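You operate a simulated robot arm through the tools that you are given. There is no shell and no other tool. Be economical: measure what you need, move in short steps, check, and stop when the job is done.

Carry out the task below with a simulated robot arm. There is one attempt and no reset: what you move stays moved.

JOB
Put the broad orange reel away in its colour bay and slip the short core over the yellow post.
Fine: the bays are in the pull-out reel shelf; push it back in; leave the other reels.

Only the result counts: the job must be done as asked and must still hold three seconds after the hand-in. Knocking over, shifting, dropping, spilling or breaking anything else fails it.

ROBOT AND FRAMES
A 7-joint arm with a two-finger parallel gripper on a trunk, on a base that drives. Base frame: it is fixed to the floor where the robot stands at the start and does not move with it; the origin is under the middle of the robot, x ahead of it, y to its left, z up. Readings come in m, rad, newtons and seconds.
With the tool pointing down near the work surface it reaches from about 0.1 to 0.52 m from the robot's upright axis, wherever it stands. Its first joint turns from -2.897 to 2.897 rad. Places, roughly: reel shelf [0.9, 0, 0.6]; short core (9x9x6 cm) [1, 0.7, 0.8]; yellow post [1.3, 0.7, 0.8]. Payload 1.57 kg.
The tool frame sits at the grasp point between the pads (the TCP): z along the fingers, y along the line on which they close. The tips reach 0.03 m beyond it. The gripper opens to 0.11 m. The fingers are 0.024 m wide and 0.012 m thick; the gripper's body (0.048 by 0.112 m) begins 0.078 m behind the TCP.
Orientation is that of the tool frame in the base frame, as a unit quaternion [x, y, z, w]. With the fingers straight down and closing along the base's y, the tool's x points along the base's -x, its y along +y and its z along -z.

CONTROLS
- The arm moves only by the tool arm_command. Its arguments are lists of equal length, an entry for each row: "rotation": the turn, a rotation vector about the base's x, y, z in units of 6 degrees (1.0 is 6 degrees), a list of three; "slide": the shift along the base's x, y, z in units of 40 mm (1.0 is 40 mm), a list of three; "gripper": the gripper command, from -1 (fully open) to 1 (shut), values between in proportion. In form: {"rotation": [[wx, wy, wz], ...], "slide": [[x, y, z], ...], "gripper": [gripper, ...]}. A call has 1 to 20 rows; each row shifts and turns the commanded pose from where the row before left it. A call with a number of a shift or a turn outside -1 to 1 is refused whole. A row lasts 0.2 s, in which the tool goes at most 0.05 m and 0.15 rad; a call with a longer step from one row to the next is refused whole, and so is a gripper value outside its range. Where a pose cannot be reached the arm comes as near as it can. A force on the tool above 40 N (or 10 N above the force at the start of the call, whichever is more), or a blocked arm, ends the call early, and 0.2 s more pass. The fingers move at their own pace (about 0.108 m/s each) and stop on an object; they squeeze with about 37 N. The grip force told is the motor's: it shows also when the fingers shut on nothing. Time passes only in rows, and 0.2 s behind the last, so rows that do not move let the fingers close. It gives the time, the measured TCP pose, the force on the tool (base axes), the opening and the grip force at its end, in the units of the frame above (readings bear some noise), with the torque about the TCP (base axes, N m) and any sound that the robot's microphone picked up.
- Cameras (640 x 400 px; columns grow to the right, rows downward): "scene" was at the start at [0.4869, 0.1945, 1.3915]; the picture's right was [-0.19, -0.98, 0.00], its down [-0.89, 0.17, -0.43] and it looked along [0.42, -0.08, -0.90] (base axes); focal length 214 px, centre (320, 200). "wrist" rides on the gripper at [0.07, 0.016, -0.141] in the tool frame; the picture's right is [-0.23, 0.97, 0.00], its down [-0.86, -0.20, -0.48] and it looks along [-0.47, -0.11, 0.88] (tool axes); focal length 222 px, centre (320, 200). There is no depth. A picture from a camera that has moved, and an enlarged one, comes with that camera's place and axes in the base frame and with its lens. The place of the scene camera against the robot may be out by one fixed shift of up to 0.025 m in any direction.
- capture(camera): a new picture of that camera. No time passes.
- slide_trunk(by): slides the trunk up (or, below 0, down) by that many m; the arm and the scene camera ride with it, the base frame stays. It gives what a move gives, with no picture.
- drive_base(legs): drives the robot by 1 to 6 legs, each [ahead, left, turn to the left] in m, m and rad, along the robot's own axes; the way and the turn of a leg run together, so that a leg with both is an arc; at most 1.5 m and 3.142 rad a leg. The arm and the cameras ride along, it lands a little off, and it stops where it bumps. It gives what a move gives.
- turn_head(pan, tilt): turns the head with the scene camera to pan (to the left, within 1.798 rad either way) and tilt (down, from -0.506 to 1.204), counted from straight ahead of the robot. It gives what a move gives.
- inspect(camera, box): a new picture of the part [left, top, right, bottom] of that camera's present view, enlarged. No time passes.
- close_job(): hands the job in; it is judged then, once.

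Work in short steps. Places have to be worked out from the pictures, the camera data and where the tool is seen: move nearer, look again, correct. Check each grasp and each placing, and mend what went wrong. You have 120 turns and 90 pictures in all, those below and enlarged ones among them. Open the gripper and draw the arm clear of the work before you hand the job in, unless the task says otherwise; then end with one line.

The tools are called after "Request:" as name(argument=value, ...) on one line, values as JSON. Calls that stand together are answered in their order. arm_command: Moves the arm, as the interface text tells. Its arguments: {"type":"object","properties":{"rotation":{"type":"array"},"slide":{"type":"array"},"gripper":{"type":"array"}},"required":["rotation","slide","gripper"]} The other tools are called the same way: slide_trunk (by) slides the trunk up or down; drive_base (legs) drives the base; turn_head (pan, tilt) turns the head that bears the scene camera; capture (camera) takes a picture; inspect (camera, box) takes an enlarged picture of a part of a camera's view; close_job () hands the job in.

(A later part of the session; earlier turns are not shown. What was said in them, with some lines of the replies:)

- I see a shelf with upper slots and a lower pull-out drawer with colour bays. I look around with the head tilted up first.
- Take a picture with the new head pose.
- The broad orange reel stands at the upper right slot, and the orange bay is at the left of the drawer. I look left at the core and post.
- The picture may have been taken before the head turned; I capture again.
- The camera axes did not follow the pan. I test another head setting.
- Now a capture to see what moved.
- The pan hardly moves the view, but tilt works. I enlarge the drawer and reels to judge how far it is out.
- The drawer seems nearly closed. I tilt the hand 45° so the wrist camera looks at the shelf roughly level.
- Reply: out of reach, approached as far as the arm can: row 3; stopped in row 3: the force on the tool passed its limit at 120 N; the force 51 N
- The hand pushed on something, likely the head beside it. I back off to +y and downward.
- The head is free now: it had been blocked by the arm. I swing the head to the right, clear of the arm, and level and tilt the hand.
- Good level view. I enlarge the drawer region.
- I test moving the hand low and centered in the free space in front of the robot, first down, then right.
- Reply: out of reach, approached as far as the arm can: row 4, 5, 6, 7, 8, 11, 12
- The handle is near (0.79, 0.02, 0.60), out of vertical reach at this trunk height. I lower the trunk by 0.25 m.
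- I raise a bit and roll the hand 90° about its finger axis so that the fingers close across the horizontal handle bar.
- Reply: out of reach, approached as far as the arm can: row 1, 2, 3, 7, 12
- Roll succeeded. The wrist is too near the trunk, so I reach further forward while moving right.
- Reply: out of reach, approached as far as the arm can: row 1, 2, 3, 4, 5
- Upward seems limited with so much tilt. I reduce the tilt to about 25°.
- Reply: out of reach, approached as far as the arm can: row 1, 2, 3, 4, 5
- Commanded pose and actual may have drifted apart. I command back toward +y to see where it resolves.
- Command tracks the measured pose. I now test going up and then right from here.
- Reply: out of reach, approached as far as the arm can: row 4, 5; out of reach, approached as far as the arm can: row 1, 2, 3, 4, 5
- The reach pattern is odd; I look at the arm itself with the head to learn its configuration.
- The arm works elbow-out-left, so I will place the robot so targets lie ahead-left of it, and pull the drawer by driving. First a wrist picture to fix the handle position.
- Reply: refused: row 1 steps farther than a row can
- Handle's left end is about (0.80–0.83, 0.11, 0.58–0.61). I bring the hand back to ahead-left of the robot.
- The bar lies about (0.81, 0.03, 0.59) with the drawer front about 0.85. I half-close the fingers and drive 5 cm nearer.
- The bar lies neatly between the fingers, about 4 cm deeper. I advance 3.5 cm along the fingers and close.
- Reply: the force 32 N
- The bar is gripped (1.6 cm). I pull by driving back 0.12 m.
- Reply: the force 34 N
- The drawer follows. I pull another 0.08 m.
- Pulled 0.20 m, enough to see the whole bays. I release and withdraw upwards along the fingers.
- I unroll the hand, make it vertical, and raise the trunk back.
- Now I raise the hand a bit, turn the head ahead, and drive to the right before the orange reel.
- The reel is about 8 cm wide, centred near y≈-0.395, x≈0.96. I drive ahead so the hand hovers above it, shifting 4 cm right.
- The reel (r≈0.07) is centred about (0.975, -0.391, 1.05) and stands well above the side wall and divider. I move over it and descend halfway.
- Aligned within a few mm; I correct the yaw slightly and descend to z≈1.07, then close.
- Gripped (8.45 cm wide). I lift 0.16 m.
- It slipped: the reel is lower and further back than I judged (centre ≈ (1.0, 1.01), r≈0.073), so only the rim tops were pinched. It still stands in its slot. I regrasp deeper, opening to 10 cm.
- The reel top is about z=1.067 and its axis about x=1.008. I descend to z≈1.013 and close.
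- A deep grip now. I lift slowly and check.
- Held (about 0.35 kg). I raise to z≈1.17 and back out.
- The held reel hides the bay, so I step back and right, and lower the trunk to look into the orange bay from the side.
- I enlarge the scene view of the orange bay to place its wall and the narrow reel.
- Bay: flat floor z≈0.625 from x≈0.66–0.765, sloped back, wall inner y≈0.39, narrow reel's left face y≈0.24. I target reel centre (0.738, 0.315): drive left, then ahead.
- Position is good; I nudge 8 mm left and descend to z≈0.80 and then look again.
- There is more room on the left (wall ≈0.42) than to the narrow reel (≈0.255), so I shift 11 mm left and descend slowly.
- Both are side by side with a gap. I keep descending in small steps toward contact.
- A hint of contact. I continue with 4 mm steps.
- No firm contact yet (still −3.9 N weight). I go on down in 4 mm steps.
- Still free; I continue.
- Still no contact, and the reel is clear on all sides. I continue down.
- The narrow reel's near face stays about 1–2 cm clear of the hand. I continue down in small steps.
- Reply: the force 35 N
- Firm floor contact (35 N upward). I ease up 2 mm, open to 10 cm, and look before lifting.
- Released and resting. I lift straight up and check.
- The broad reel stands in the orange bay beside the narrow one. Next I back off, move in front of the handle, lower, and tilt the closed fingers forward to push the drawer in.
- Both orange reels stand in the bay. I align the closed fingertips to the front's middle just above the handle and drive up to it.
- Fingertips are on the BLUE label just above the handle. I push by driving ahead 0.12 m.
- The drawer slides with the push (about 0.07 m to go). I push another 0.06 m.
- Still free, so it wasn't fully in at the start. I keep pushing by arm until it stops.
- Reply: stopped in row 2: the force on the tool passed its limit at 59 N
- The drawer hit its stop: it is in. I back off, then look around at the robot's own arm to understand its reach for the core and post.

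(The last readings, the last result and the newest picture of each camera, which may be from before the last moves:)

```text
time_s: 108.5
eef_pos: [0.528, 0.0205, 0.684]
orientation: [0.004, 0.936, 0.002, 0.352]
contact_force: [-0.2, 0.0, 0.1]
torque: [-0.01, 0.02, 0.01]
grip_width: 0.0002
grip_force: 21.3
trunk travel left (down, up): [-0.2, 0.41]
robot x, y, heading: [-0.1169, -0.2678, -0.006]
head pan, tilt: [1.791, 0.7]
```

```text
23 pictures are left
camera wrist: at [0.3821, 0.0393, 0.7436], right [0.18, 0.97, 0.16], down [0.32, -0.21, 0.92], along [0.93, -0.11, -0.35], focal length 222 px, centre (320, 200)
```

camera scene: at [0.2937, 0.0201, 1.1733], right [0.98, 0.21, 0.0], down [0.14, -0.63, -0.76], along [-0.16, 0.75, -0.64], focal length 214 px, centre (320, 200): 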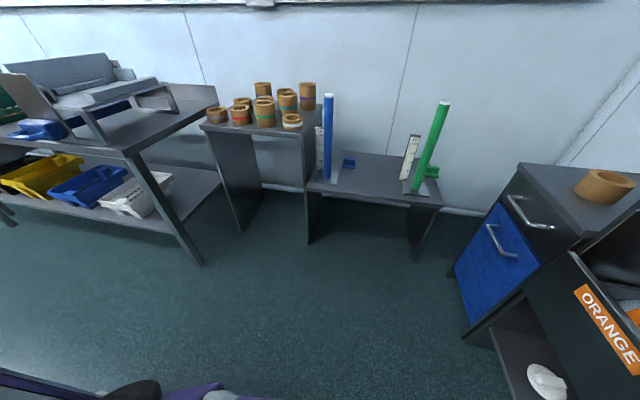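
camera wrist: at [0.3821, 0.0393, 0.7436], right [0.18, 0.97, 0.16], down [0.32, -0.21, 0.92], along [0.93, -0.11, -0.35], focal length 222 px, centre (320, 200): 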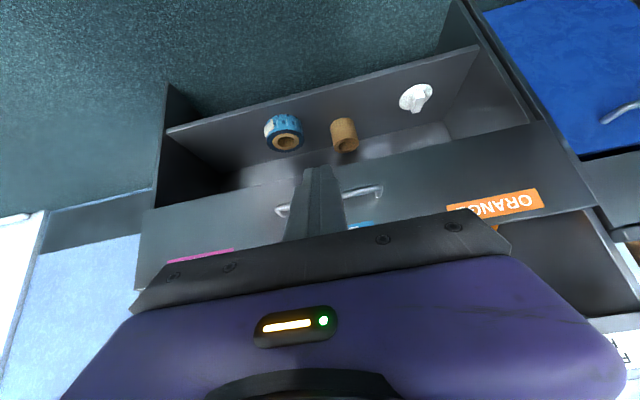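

The core is on the pedestal, and the only access is from its front. I test how far the vertical hand can reach outward in free air at table height.

Request:
slide_trunk(by=0.1)

Request:
arm_command(rotation=[[0, 1, 0], [0, 1, 0], [0, 1, 0], [0, 1, 0], [0, 1, 0], [0, 1, 0], [0, 0.9, 0], [0, 0, 0], [0, 0, 0], [0, 0, 0], [0, 0, 0], [0, 0, 0], [0, 0, 0]], slide=[[-0.5, 0, 0.5], [-0.5, 0, 0.5], [0, 0, 0.5], [0, 0, 0.5], [0, 0, 0.5], [0, 0, 0], [0, 0, 0], [1, 0, 0], [1, 0, 0], [1, 0, 0], [1, 0, 0], [1, 0, 0], [0, 0, 0]], gripper=[-1, -1, -1, -1, -1, -1, -1, -1, -1, -1, -1, -1, -1])

```text
time_s: 109.9
eef_pos: [0.5274, 0.0218, 0.7831]
orientation: [0.004, 0.936, 0.002, 0.353]
contact_force: [-0.1, 0.6, -0.9]
torque: [0.0, 0.03, 0.0]
grip_width: 0.0
grip_force: 21.5
trunk travel left (down, up): [-0.3, 0.31]
robot x, y, heading: [-0.1144, -0.2658, -0.008]
head pan, tilt: [1.791, 0.7]
```

```text
time_s: 112.7
eef_pos: [0.6882, 0.021, 0.8848]
orientation: [0.005, 1.0, 0.0, -0.001]
contact_force: [0.3, 0.4, 0.3]
torque: [-0.02, 0.01, -0.03]
grip_width: 0.1101
grip_force: 0.0
trunk travel left (down, up): [-0.3, 0.31]
robot x, y, heading: [-0.1148, -0.2692, -0.004]
head pan, tilt: [1.791, 0.7]
```

Reached 0.80 m ahead without trouble. I back up and test further.

Request:
drive_base(legs=[[-0.15, 0, 0]])

Request:
arm_command(rotation=[[0, 0, 0], [0, 0, 0], [0, 0, 0], [0, 0, 0], [0, 0, 0]], slide=[[1, 0, 0], [1, 0, 0], [1, 0, 0], [1, 0, 0], [0, 0, 0]], gripper=[-1, -1, -1, -1, -1])

```text
time_s: 114.0
eef_pos: [0.5371, 0.0228, 0.8848]
orientation: [0.005, 1.0, 0.0, 0.0]
contact_force: [-0.3, 0.0, 0.4]
torque: [-0.02, -0.03, 0.0]
grip_width: 0.1099
grip_force: 0.0
trunk travel left (down, up): [-0.3, 0.31]
robot x, y, heading: [-0.2698, -0.2664, -0.005]
head pan, tilt: [1.791, 0.7]
```

```text
time_s: 115.2
eef_pos: [0.6971, 0.0238, 0.8839]
orientation: [0.005, 1.0, 0.0, 0.0]
contact_force: [0.2, 0.4, 0.4]
torque: [-0.01, 0.01, 0.0]
grip_width: 0.11
grip_force: 0.0
trunk travel left (down, up): [-0.3, 0.31]
robot x, y, heading: [-0.2625, -0.2655, -0.001]
head pan, tilt: [1.791, 0.7]
```

The arm's axis is evidently near the head, ~0.44 m ahead of the robot's middle, so the post is reachable. I retract, raise, and drive to the pedestal.

Request:
arm_command(rotation=[[0, 0, 0], [0, 0, 0], [0, 0, 0], [0, 0, 0], [0, 0, 0], [0, 0, 0], [0, 0, 0]], slide=[[-0.9, -0.1, 0.5], [-0.9, -0.2, 0.5], [-0.9, -0.2, 0.5], [-0.9, -0.2, 0.5], [-0.9, -0.2, 0.3], [-0.9, -0.1, 0], [0, 0, 0]], gripper=[-1, -1, -1, -1, -1, -1, -1])

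Request:
drive_base(legs=[[0, 0.68, 0], [0.42, 0, 0]])

Request:
capture(camera="wrist")

```text
time_s: 116.8
eef_pos: [0.4813, -0.0239, 0.9733]
orientation: [0.008, 1.0, -0.006, -0.003]
contact_force: [0.1, -0.1, 0.0]
torque: [-0.04, -0.01, -0.02]
grip_width: 0.11
grip_force: 0.0
trunk travel left (down, up): [-0.3, 0.31]
robot x, y, heading: [-0.2654, -0.2669, -0.001]
head pan, tilt: [1.791, 0.7]
```

```text
time_s: 120.5
eef_pos: [0.4508, 0.6533, 0.968]
orientation: [-0.044, 0.999, -0.01, 0.0]
contact_force: [0.1, -0.7, 0.7]
torque: [0.03, 0.01, -0.01]
grip_width: 0.1099
grip_force: 0.1
trunk travel left (down, up): [-0.3, 0.31]
robot x, y, heading: [-0.2707, 0.3163, 0.092]
head pan, tilt: [1.791, 0.7]
stopped in leg 1: the robot was blocked; the commanded pose is now the measured one
```

```text
22 pictures are left
camera wrist: at [0.3783, 0.6682, 1.1087], right [0.14, 0.99, -0.02], down [0.87, -0.11, 0.48], along [0.48, -0.09, -0.87], focal length 222 px, centre (320, 200)
```

wrist: 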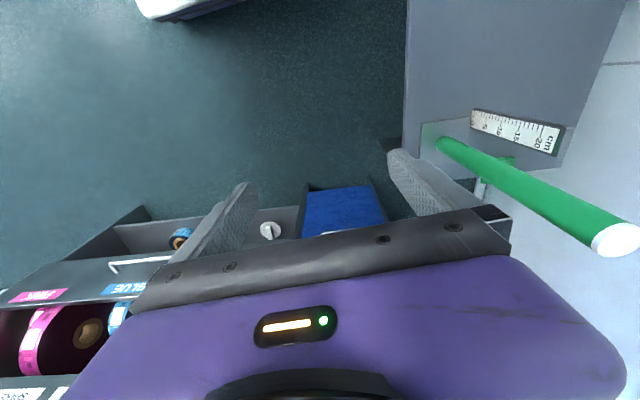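

The base's rear-left bumped the bench leg behind. I back away rightward, go ahead, and straighten.

Request:
drive_base(legs=[[0, -0.04, 0], [0.3, 0, 0], [0, 0, -0.092]])

Request:
turn_head(pan=1.79, tilt=0.6)

Request:
capture(camera="scene")

```text
time_s: 123.5
eef_pos: [0.7792, 0.5729, 0.9691]
orientation: [0.002, 1.0, -0.011, 0.001]
contact_force: [0.0, -0.3, -0.5]
torque: [0.0, -0.01, 0.01]
grip_width: 0.11
grip_force: 0.1
trunk travel left (down, up): [-0.3, 0.31]
robot x, y, heading: [0.0333, 0.3029, 0.004]
head pan, tilt: [1.791, 0.7]
```

```text
time_s: 124.2
eef_pos: [0.779, 0.5737, 0.9705]
orientation: [0.003, 1.0, -0.011, 0.0]
contact_force: [-0.6, 0.2, 0.8]
torque: [0.02, -0.02, -0.03]
grip_width: 0.1101
grip_force: 0.1
trunk travel left (down, up): [-0.3, 0.31]
robot x, y, heading: [0.0323, 0.3003, -0.0]
head pan, tilt: [1.791, 0.6]
```

```text
21 pictures are left
camera scene: at [0.4403, 0.5952, 1.2819], right [0.98, 0.22, 0.0], down [0.12, -0.55, -0.82], along [-0.18, 0.81, -0.57], focal length 214 px, centre (320, 200)
```

scene: 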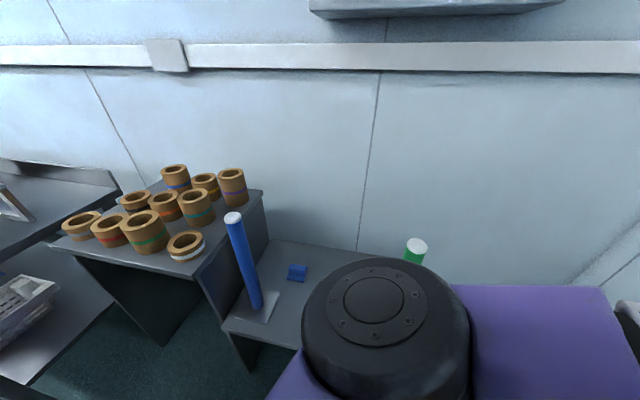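

Nothing was displaced. I drive ahead toward the core and shift the hand left over it.

Request:
drive_base(legs=[[0.17, 0.03, 0]])

Request:
arm_command(rotation=[[0.1, 0, 0], [0, 0, 0], [0, 0, 0]], slide=[[0, 0.9, 0], [0, 0.7, 0], [0, 0, 0]], gripper=[-1, -1, -1])

Request:
capture(camera="wrist")

```text
time_s: 125.7
eef_pos: [0.9491, 0.6037, 0.97]
orientation: [0.002, 1.0, -0.01, 0.001]
contact_force: [0.3, 0.0, -0.5]
torque: [0.02, 0.0, -0.01]
grip_width: 0.11
grip_force: 0.0
trunk travel left (down, up): [-0.3, 0.31]
robot x, y, heading: [0.1992, 0.3314, -0.002]
head pan, tilt: [1.791, 0.6]
```

```text
time_s: 126.5
eef_pos: [0.9514, 0.6638, 0.9638]
orientation: [0.006, 1.0, -0.011, -0.001]
contact_force: [0.1, 0.3, -1.0]
torque: [0.02, -0.01, -0.04]
grip_width: 0.1097
grip_force: 0.0
trunk travel left (down, up): [-0.3, 0.31]
robot x, y, heading: [0.2051, 0.3329, -0.004]
head pan, tilt: [1.791, 0.6]
```

```text
20 pictures are left
camera wrist: at [0.8825, 0.6843, 1.1037], right [0.24, 0.97, -0.02], down [0.85, -0.2, 0.48], along [0.46, -0.13, -0.88], focal length 222 px, centre (320, 200)
```

wrist: 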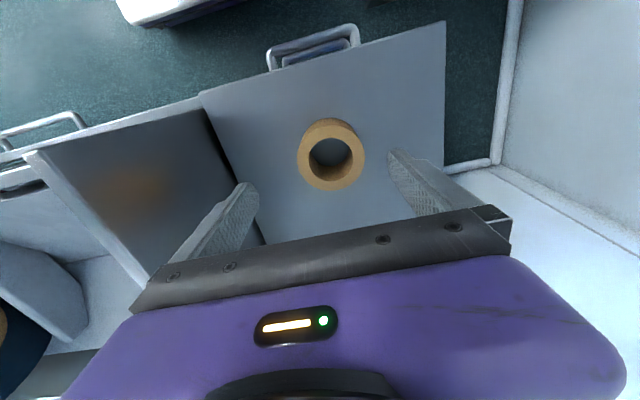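

Core centre is about (0.968, 0.673), top z≈0.825. I align over it and descend partway.

Request:
arm_command(rotation=[[0.2, 0, 0], [0, 0, 0], [0, 0, 0], [0, 0, 0]], slide=[[0.43, 0.2, 0], [0, 0, -0.9], [0, 0, -0.9], [0, 0, 0]], gripper=[-1, -1, -1, -1])

Request:
capture(camera="wrist")

```text
time_s: 127.5
eef_pos: [0.9671, 0.675, 0.8952]
orientation: [0.003, 1.0, 0.005, 0.001]
contact_force: [-0.8, -0.4, -0.5]
torque: [-0.01, 0.01, -0.01]
grip_width: 0.1099
grip_force: 0.0
trunk travel left (down, up): [-0.3, 0.31]
robot x, y, heading: [0.2014, 0.3321, -0.002]
head pan, tilt: [1.791, 0.6]
```

```text
19 pictures are left
camera wrist: at [0.897, 0.6912, 1.037], right [0.23, 0.97, 0.01], down [0.85, -0.21, 0.48], along [0.47, -0.1, -0.88], focal length 222 px, centre (320, 200)
```

wrist: 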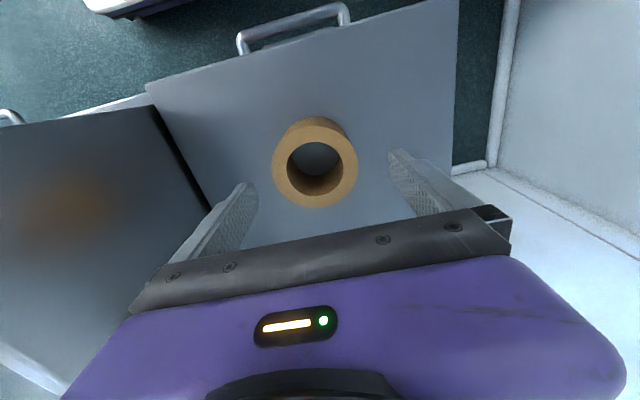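

Fine-align and descend to z≈0.82, then close on the core.

Request:
arm_command(rotation=[[0, 0, 0], [0, 0, 0], [0, 0, 0], [0, 0, 0], [0, 0, 0], [0, 0, 0]], slide=[[0.12, -0.1, -0.6], [0, 0, -0.7], [0, 0, -0.58], [0, 0, 0], [0, 0, 0], [0, 0, 0]], gripper=[-1, -1, -1, 1, 1, 1])

Request:
capture(camera="wrist")

```text
time_s: 128.8
eef_pos: [0.9728, 0.671, 0.8215]
orientation: [0.003, 1.0, 0.006, 0.001]
contact_force: [0.1, -1.0, -0.3]
torque: [-0.01, 0.0, -0.01]
grip_width: 0.0893
grip_force: 37.4
trunk travel left (down, up): [-0.3, 0.31]
robot x, y, heading: [0.2036, 0.3319, 0.002]
head pan, tilt: [1.791, 0.6]
```

```text
18 pictures are left
camera wrist: at [0.9013, 0.6877, 0.9623], right [0.23, 0.97, 0.01], down [0.85, -0.21, 0.48], along [0.47, -0.1, -0.88], focal length 222 px, centre (320, 200)
```

wrist: 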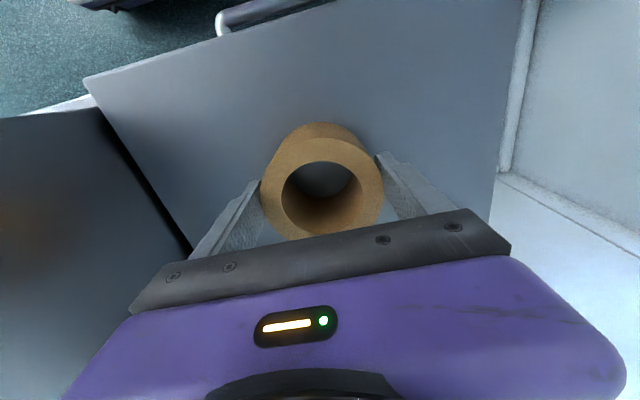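

Core gripped (8.9 cm). I lift to ~0.95 and drive ahead-left so that the post will appear beside the hand in the wrist view.

Request:
arm_command(rotation=[[0, 0, 0], [0, 0, 0], [0, 0, 0], [0, 0, 0], [0, 0, 0]], slide=[[0, 0, 0.4], [0, 0, 0.9], [0, 0, 0.9], [0, 0, 0.9], [0, 0, 0]], gripper=[1, 1, 1, 1, 1])

Request:
drive_base(legs=[[0.2, 0.09, 0]])

Request:
arm_command(rotation=[[0, 0, 0], [0, 0, 0], [0, 0, 0], [0, 0, 0]], slide=[[0.8, 0.3, 0], [0.8, 0.3, 0], [0.8, 0.3, 0], [0, 0, 0]], gripper=[1, 1, 1, 1])

Request:
capture(camera="wrist")

```text
time_s: 130.1
eef_pos: [0.9734, 0.6687, 0.9425]
orientation: [0.004, 1.0, 0.001, -0.001]
contact_force: [0.5, 0.1, -2.2]
torque: [-0.01, -0.02, 0.02]
grip_width: 0.0894
grip_force: 37.1
trunk travel left (down, up): [-0.3, 0.31]
robot x, y, heading: [0.2057, 0.3287, 0.0]
head pan, tilt: [1.791, 0.6]
```

```text
time_s: 131.7
eef_pos: [1.1708, 0.761, 0.9426]
orientation: [0.002, 1.0, 0.001, 0.0]
contact_force: [-0.1, 0.9, -1.1]
torque: [0.01, 0.02, -0.02]
grip_width: 0.0893
grip_force: 37.0
trunk travel left (down, up): [-0.3, 0.31]
robot x, y, heading: [0.4026, 0.4218, -0.003]
head pan, tilt: [1.791, 0.6]
```

```text
time_s: 132.7
eef_pos: [1.2654, 0.7964, 0.9372]
orientation: [0.001, 1.0, -0.002, -0.003]
contact_force: [-0.3, 0.0, -1.5]
torque: [0.01, 0.0, 0.01]
grip_width: 0.0893
grip_force: 37.4
trunk travel left (down, up): [-0.3, 0.31]
robot x, y, heading: [0.4002, 0.4232, 0.002]
head pan, tilt: [1.791, 0.6]
```

```text
17 pictures are left
camera wrist: at [1.196, 0.8154, 1.0781], right [0.23, 0.97, -0.01], down [0.86, -0.2, 0.48], along [0.46, -0.11, -0.88], focal length 222 px, centre (320, 200)
```

wrist: 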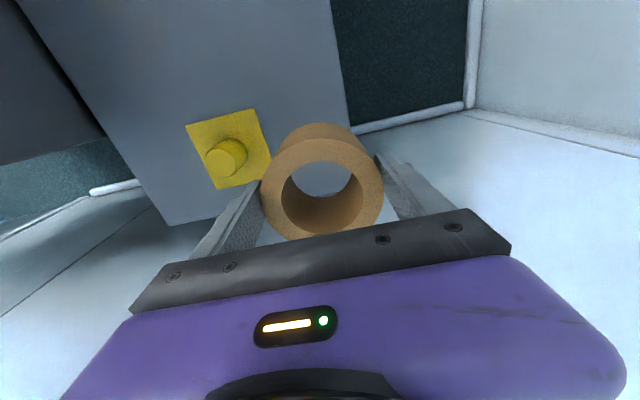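

The post is clearly visible; I enlarge it for precision.

Request:
inspect(camera="wrist", box=[160, 90, 320, 190])

```text
4.00 times, centred on (240, 140) of wrist
camera zoom: at [1.196, 0.8154, 1.0781], right [0.23, 0.97, -0.01], down [0.86, -0.2, 0.48], along [0.46, -0.11, -0.88], focal length 888 px, centre (640, 440)
```

zoom: 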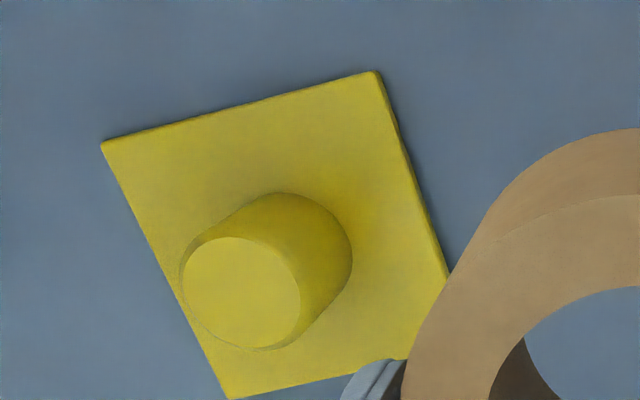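

Post axis ≈ (1.252, 0.680), top z≈0.826, Ø≈3.6 cm (hole ≈5.8 cm). I move the core over it.

Request:
arm_command(rotation=[[0, 0, 0], [0, 0, 0], [0, 0, 0], [0, 0, 0], [0, 0, 0]], slide=[[-0.1, -0.75, 0], [-0.1, -0.75, 0], [-0.05, -0.75, 0], [0, -0.65, 0], [0, 0, 0]], gripper=[1, 1, 1, 1, 1])

Request:
capture(camera="wrist")

```text
time_s: 133.9
eef_pos: [1.2554, 0.6816, 0.9404]
orientation: [0.001, 1.0, 0.0, -0.001]
contact_force: [0.3, -0.4, -1.7]
torque: [-0.01, 0.01, -0.03]
grip_width: 0.0892
grip_force: 37.0
trunk travel left (down, up): [-0.3, 0.31]
robot x, y, heading: [0.4053, 0.4218, 0.003]
head pan, tilt: [1.791, 0.6]
```

```text
15 pictures are left
camera wrist: at [1.1854, 0.6991, 1.0815], right [0.23, 0.97, 0.0], down [0.86, -0.2, 0.48], along [0.46, -0.11, -0.88], focal length 222 px, centre (320, 200)
```

wrist: 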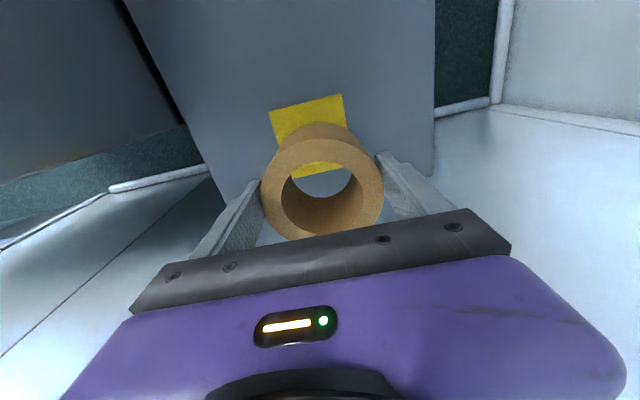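

The plate is centred under the core as predicted. I descend in stages, watching force.

Request:
arm_command(rotation=[[0, 0, 0], [0, 0, 0], [0, 0, 0], [0, 0, 0], [0, 0, 0]], slide=[[0, 0, -0.6], [0, 0, -0.5], [0, 0, -0.3], [0, 0, -0.3], [0, 0, 0]], gripper=[1, 1, 1, 1, 1])

Request:
capture(camera="wrist")

```text
time_s: 135.1
eef_pos: [1.2561, 0.6811, 0.8763]
orientation: [0.003, 1.0, 0.001, 0.001]
contact_force: [-0.9, -0.8, 15.1]
torque: [-0.42, 0.26, -0.05]
grip_width: 0.0892
grip_force: 36.9
trunk travel left (down, up): [-0.3, 0.31]
robot x, y, heading: [0.4011, 0.4228, -0.003]
head pan, tilt: [1.791, 0.6]
```

```text
14 pictures are left
camera wrist: at [1.1857, 0.6986, 1.0158], right [0.23, 0.97, 0.0], down [0.85, -0.2, 0.48], along [0.47, -0.11, -0.88], focal length 222 px, centre (320, 200)
```

wrist: 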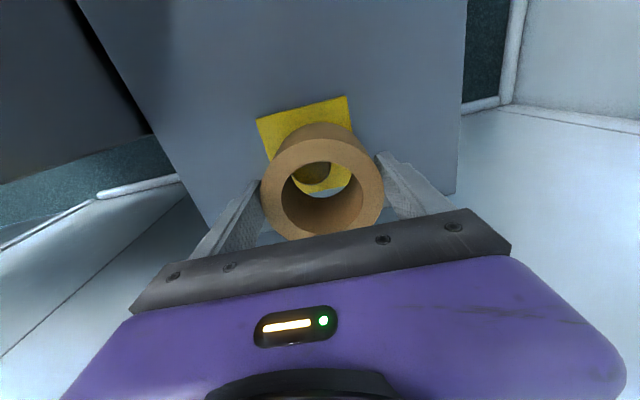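

The core rests on the post's rim; torque says the contact is toward −x,−y. I rise 1 cm and inspect.

Request:
arm_command(rotation=[[0, 0, 0], [0, 0, 0]], slide=[[0, 0, 0.25], [0, 0, 0]], gripper=[1, 1])

Request:
inspect(camera="wrist", box=[240, 80, 400, 250])

```text
time_s: 135.7
eef_pos: [1.2563, 0.6819, 0.8835]
orientation: [0.002, 1.0, 0.001, -0.001]
contact_force: [0.1, -0.7, -1.2]
torque: [-0.01, -0.02, -0.01]
grip_width: 0.089
grip_force: 36.8
trunk travel left (down, up): [-0.3, 0.31]
robot x, y, heading: [0.4006, 0.4233, 0.001]
head pan, tilt: [1.791, 0.6]
```

```text
2.35 times, centred on (320, 165) of wrist
camera zoom: at [1.1865, 0.6987, 1.0237], right [0.23, 0.97, 0.0], down [0.85, -0.2, 0.48], along [0.46, -0.11, -0.88], focal length 523 px, centre (320, 282)
```

zoom: 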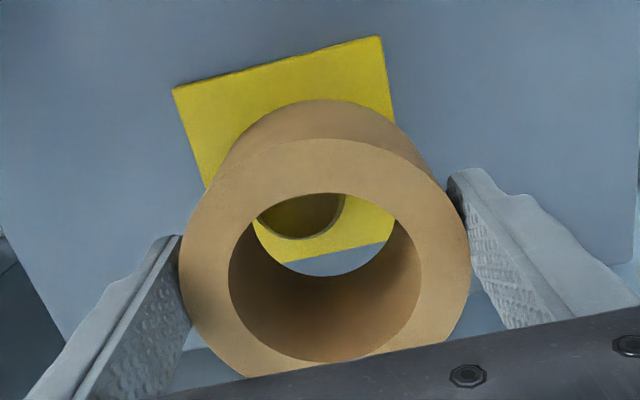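

The picture agrees: the post is about 8 mm toward −x and −y from the hole. I correct and descend again.

Request:
arm_command(rotation=[[0, 0, 0], [0, 0, 0], [0, 0, 0], [0, 0, 0], [0, 0, 0]], slide=[[-0.21, -0.22, 0.05], [0, 0, 0], [0, 0, -0.25], [0, 0, -0.25], [0, 0, 0]], gripper=[1, 1, 1, 1, 1])

Request:
inspect(camera="wrist", box=[240, 80, 400, 250])

```text
time_s: 136.9
eef_pos: [1.2481, 0.6727, 0.8657]
orientation: [0.003, 1.0, 0.0, -0.001]
contact_force: [-0.5, -0.1, -1.9]
torque: [0.0, 0.02, 0.0]
grip_width: 0.0891
grip_force: 37.4
trunk travel left (down, up): [-0.3, 0.31]
robot x, y, heading: [0.3983, 0.4244, 0.001]
head pan, tilt: [1.791, 0.6]
```

```text
2.35 times, centred on (320, 165) of wrist
camera zoom: at [1.1779, 0.69, 1.0059], right [0.23, 0.97, 0.0], down [0.85, -0.2, 0.48], along [0.46, -0.11, -0.88], focal length 523 px, centre (320, 282)
```

zoom: 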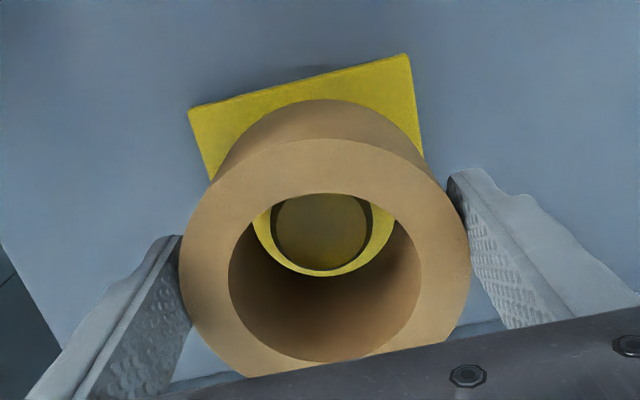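

The post is now centred in the hole. I lower it onto the plate.

Request:
arm_command(rotation=[[0, 0, 0], [0, 0, 0], [0, 0, 0], [0, 0, 0], [0, 0, 0], [0, 0, 0], [0, 0, 0], [0, 0, 0]], slide=[[0, 0, -0.25], [0, 0, -0.25], [0, 0, -0.15], [0, 0, -0.1], [0, 0, -0.1], [0, 0, -0.1], [0, 0, -0.1], [0, 0, 0]], gripper=[1, 1, 1, 1, 1, 1, 1, 1])

Request:
inspect(camera="wrist", box=[240, 80, 400, 250])

```text
time_s: 138.7
eef_pos: [1.2481, 0.6734, 0.827]
orientation: [0.002, 1.0, 0.002, 0.004]
contact_force: [-1.1, 2.3, 35.8]
torque: [-0.55, -0.21, -0.08]
grip_width: 0.0895
grip_force: 37.0
trunk travel left (down, up): [-0.3, 0.31]
robot x, y, heading: [0.403, 0.4253, -0.002]
head pan, tilt: [1.791, 0.6]
```

```text
2.35 times, centred on (320, 165) of wrist
camera zoom: at [1.1775, 0.6906, 0.9667], right [0.23, 0.97, 0.0], down [0.85, -0.2, 0.48], along [0.47, -0.11, -0.88], focal length 523 px, centre (320, 282)
```

zoom: 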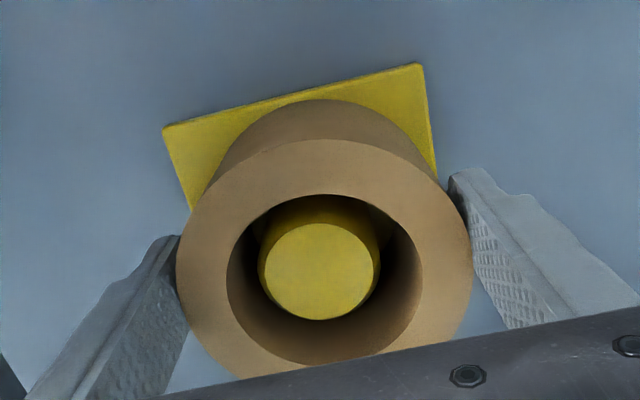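

Seated on the plate with the post inside the hole. I release and lift straight up.

Request:
arm_command(rotation=[[0, 0, 0], [0, 0, 0], [0, 0, 0], [0, 0, 0], [0, 0, 0], [0, 0, 0], [0, 0, 0], [0, 0, 0], [0, 0, 0]], slide=[[0, 0, 0.04], [0, 0, 0], [0, 0, 0], [0, 0, 0], [0, 0, 0.4], [0, 0, 0.8], [0, 0, 0.9], [0, 0, 0.9], [0, 0, 0]], gripper=[1, -1, -1, -1, -1, -1, -1, -1, -1])

Request:
capture(camera="wrist")

```text
time_s: 140.7
eef_pos: [1.2474, 0.6717, 0.9434]
orientation: [0.003, 1.0, 0.001, -0.001]
contact_force: [0.1, -0.2, -0.1]
torque: [-0.02, 0.01, -0.01]
grip_width: 0.1103
grip_force: 0.0
trunk travel left (down, up): [-0.3, 0.31]
robot x, y, heading: [0.4005, 0.4231, -0.002]
head pan, tilt: [1.791, 0.6]
```

```text
10 pictures are left
camera wrist: at [1.1778, 0.6895, 1.0833], right [0.23, 0.97, 0.0], down [0.86, -0.2, 0.48], along [0.46, -0.11, -0.88], focal length 222 px, centre (320, 200)
```

wrist: 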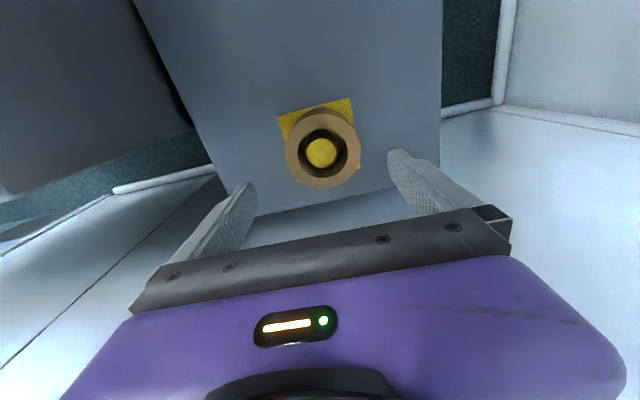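

The core sits over the post. I retract the arm and back off, then check the drawer.

Request:
drive_base(legs=[[-0.3, 0, 0]])

Request:
arm_command(rotation=[[0, 0, 0], [0, 0, 0], [0, 0, 0], [0, 0, 0], [0, 0, 0], [0, 0, 0]], slide=[[-0.9, -0.2, 0], [-0.9, -0.2, 0], [-0.9, 0, 0], [-0.9, 0, 0], [-0.9, 0, 0], [0, 0, 0]], gripper=[-1, -1, -1, -1, -1, -1])

Request:
drive_base(legs=[[0, -0.45, 0]])

Request:
turn_head(pan=0.4, tilt=0.9)

Request:
capture(camera="scene")

Request:
capture(camera="wrist")

```text
time_s: 142.8
eef_pos: [0.9479, 0.6739, 0.9426]
orientation: [0.001, 1.0, -0.001, -0.001]
contact_force: [0.0, 0.2, 0.4]
torque: [0.01, -0.05, -0.02]
grip_width: 0.1098
grip_force: 0.1
trunk travel left (down, up): [-0.3, 0.31]
robot x, y, heading: [0.1007, 0.4228, 0.005]
head pan, tilt: [1.791, 0.6]
```

```text
time_s: 144.2
eef_pos: [0.7664, 0.6574, 0.9426]
orientation: [0.001, 1.0, 0.0, 0.0]
contact_force: [0.6, -0.2, -0.2]
torque: [0.0, 0.02, 0.05]
grip_width: 0.1099
grip_force: 0.1
trunk travel left (down, up): [-0.3, 0.31]
robot x, y, heading: [0.1027, 0.4257, 0.004]
head pan, tilt: [1.791, 0.6]
```

```text
time_s: 146.9
eef_pos: [0.7671, 0.2061, 0.9422]
orientation: [0.001, 1.0, 0.0, -0.001]
contact_force: [0.0, 0.5, 0.5]
torque: [0.02, -0.02, 0.03]
grip_width: 0.1105
grip_force: 0.0
trunk travel left (down, up): [-0.3, 0.31]
robot x, y, heading: [0.1035, -0.0303, 0.002]
head pan, tilt: [1.791, 0.6]
```

```text
time_s: 148.4
eef_pos: [0.7665, 0.2069, 0.9422]
orientation: [-0.001, 1.0, 0.0, -0.001]
contact_force: [0.2, 0.0, -0.1]
torque: [0.02, 0.03, 0.0]
grip_width: 0.1103
grip_force: 0.0
trunk travel left (down, up): [-0.3, 0.31]
robot x, y, heading: [0.1048, -0.0291, 0.0]
head pan, tilt: [0.4, 0.901]
```

```text
9 pictures are left
camera scene: at [0.5995, 0.2087, 1.2572], right [0.39, -0.92, 0.0], down [-0.72, -0.31, -0.62], along [0.57, 0.24, -0.78], focal length 214 px, centre (320, 200)
```

scene: 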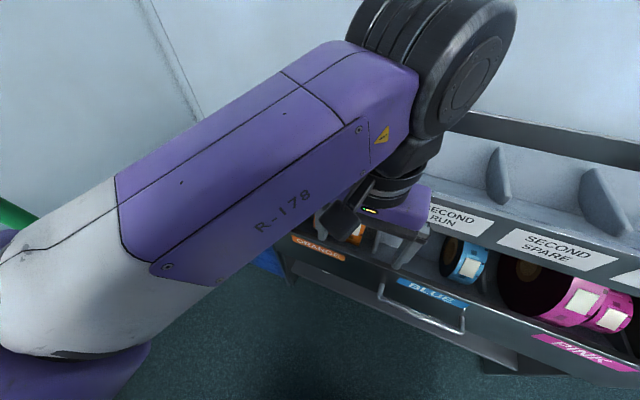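

```text
8 pictures are left
camera wrist: at [0.6973, 0.2245, 1.0829], right [0.23, 0.97, 0.0], down [0.86, -0.2, 0.48], along [0.46, -0.11, -0.88], focal length 222 px, centre (320, 200)
```

wrist: 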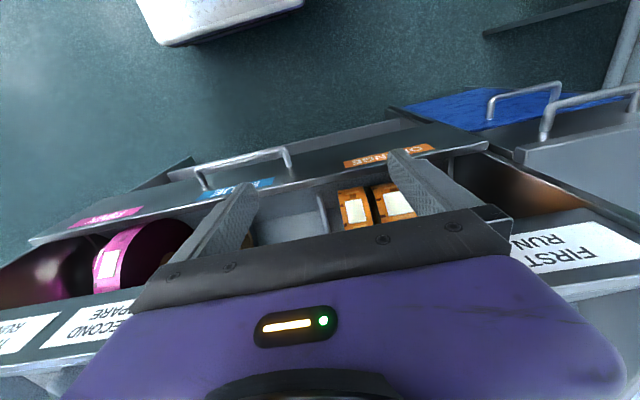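

Both orange reels are in the bay. I back off to get the arm clear and take a final look at the drawer's seat.

Request:
drive_base(legs=[[-0.3, 0, 0]])

Request:
turn_head(pan=0.1, tilt=0.6)

Request:
capture(camera="scene")

Request:
capture(camera="wrist")

```text
time_s: 150.5
eef_pos: [0.4652, 0.2063, 0.9418]
orientation: [0.0, 1.0, 0.0, -0.001]
contact_force: [-0.3, 1.3, -0.5]
torque: [0.0, -0.01, 0.01]
grip_width: 0.11
grip_force: 0.0
trunk travel left (down, up): [-0.3, 0.31]
robot x, y, heading: [-0.1964, -0.0332, 0.002]
head pan, tilt: [0.4, 0.901]
```

```text
time_s: 151.3
eef_pos: [0.4635, 0.2071, 0.9437]
orientation: [0.0, 1.0, 0.0, 0.0]
contact_force: [-0.3, -0.1, 0.4]
torque: [-0.02, -0.01, -0.01]
grip_width: 0.1099
grip_force: 0.1
trunk travel left (down, up): [-0.3, 0.31]
robot x, y, heading: [-0.1968, -0.0287, 0.01]
head pan, tilt: [0.099, 0.6]
```

```text
7 pictures are left
camera scene: at [0.3156, 0.1876, 1.2819], right [0.11, -0.99, 0.0], down [-0.56, -0.06, -0.82], along [0.82, 0.09, -0.57], focal length 214 px, centre (320, 200)
```

scene: 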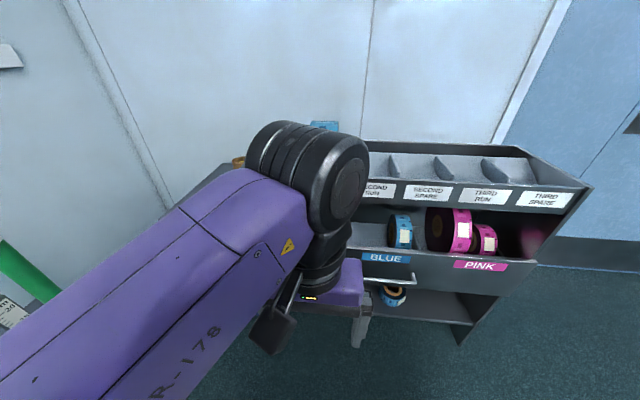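

```text
6 pictures are left
camera wrist: at [0.3948, 0.224, 1.0829], right [0.23, 0.97, 0.0], down [0.86, -0.2, 0.48], along [0.46, -0.11, -0.88], focal length 222 px, centre (320, 200)
```

wrist: 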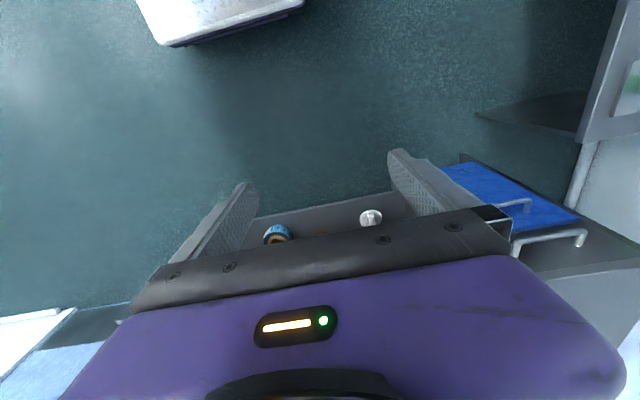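

I enlarge the right end of the drawer to confirm it is flush.

Request:
inspect(camera="scene", box=[380, 170, 600, 310])

```text
2.86 times, centred on (490, 240) of scene
camera zoom: at [0.3156, 0.1876, 1.2819], right [0.11, -0.99, 0.0], down [-0.56, -0.06, -0.82], along [0.82, 0.09, -0.57], focal length 613 px, centre (-166, 86)
```

zoom: 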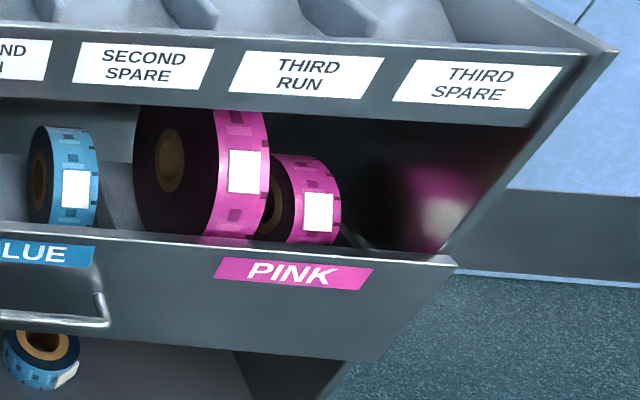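

The drawer front sits against the cabinet side, the reel is in the orange bay and the core is on the post. The arm is clear and the gripper open, so I hand in.

Request:
close_job()

```text
The job is handed in.
```

The broad orange reel is in the orange bay, the reel shelf is pushed back in to its stop, and the short core is over the yellow post; the base bumped something behind it once, probably the bench leg, and I saw nothing moved.
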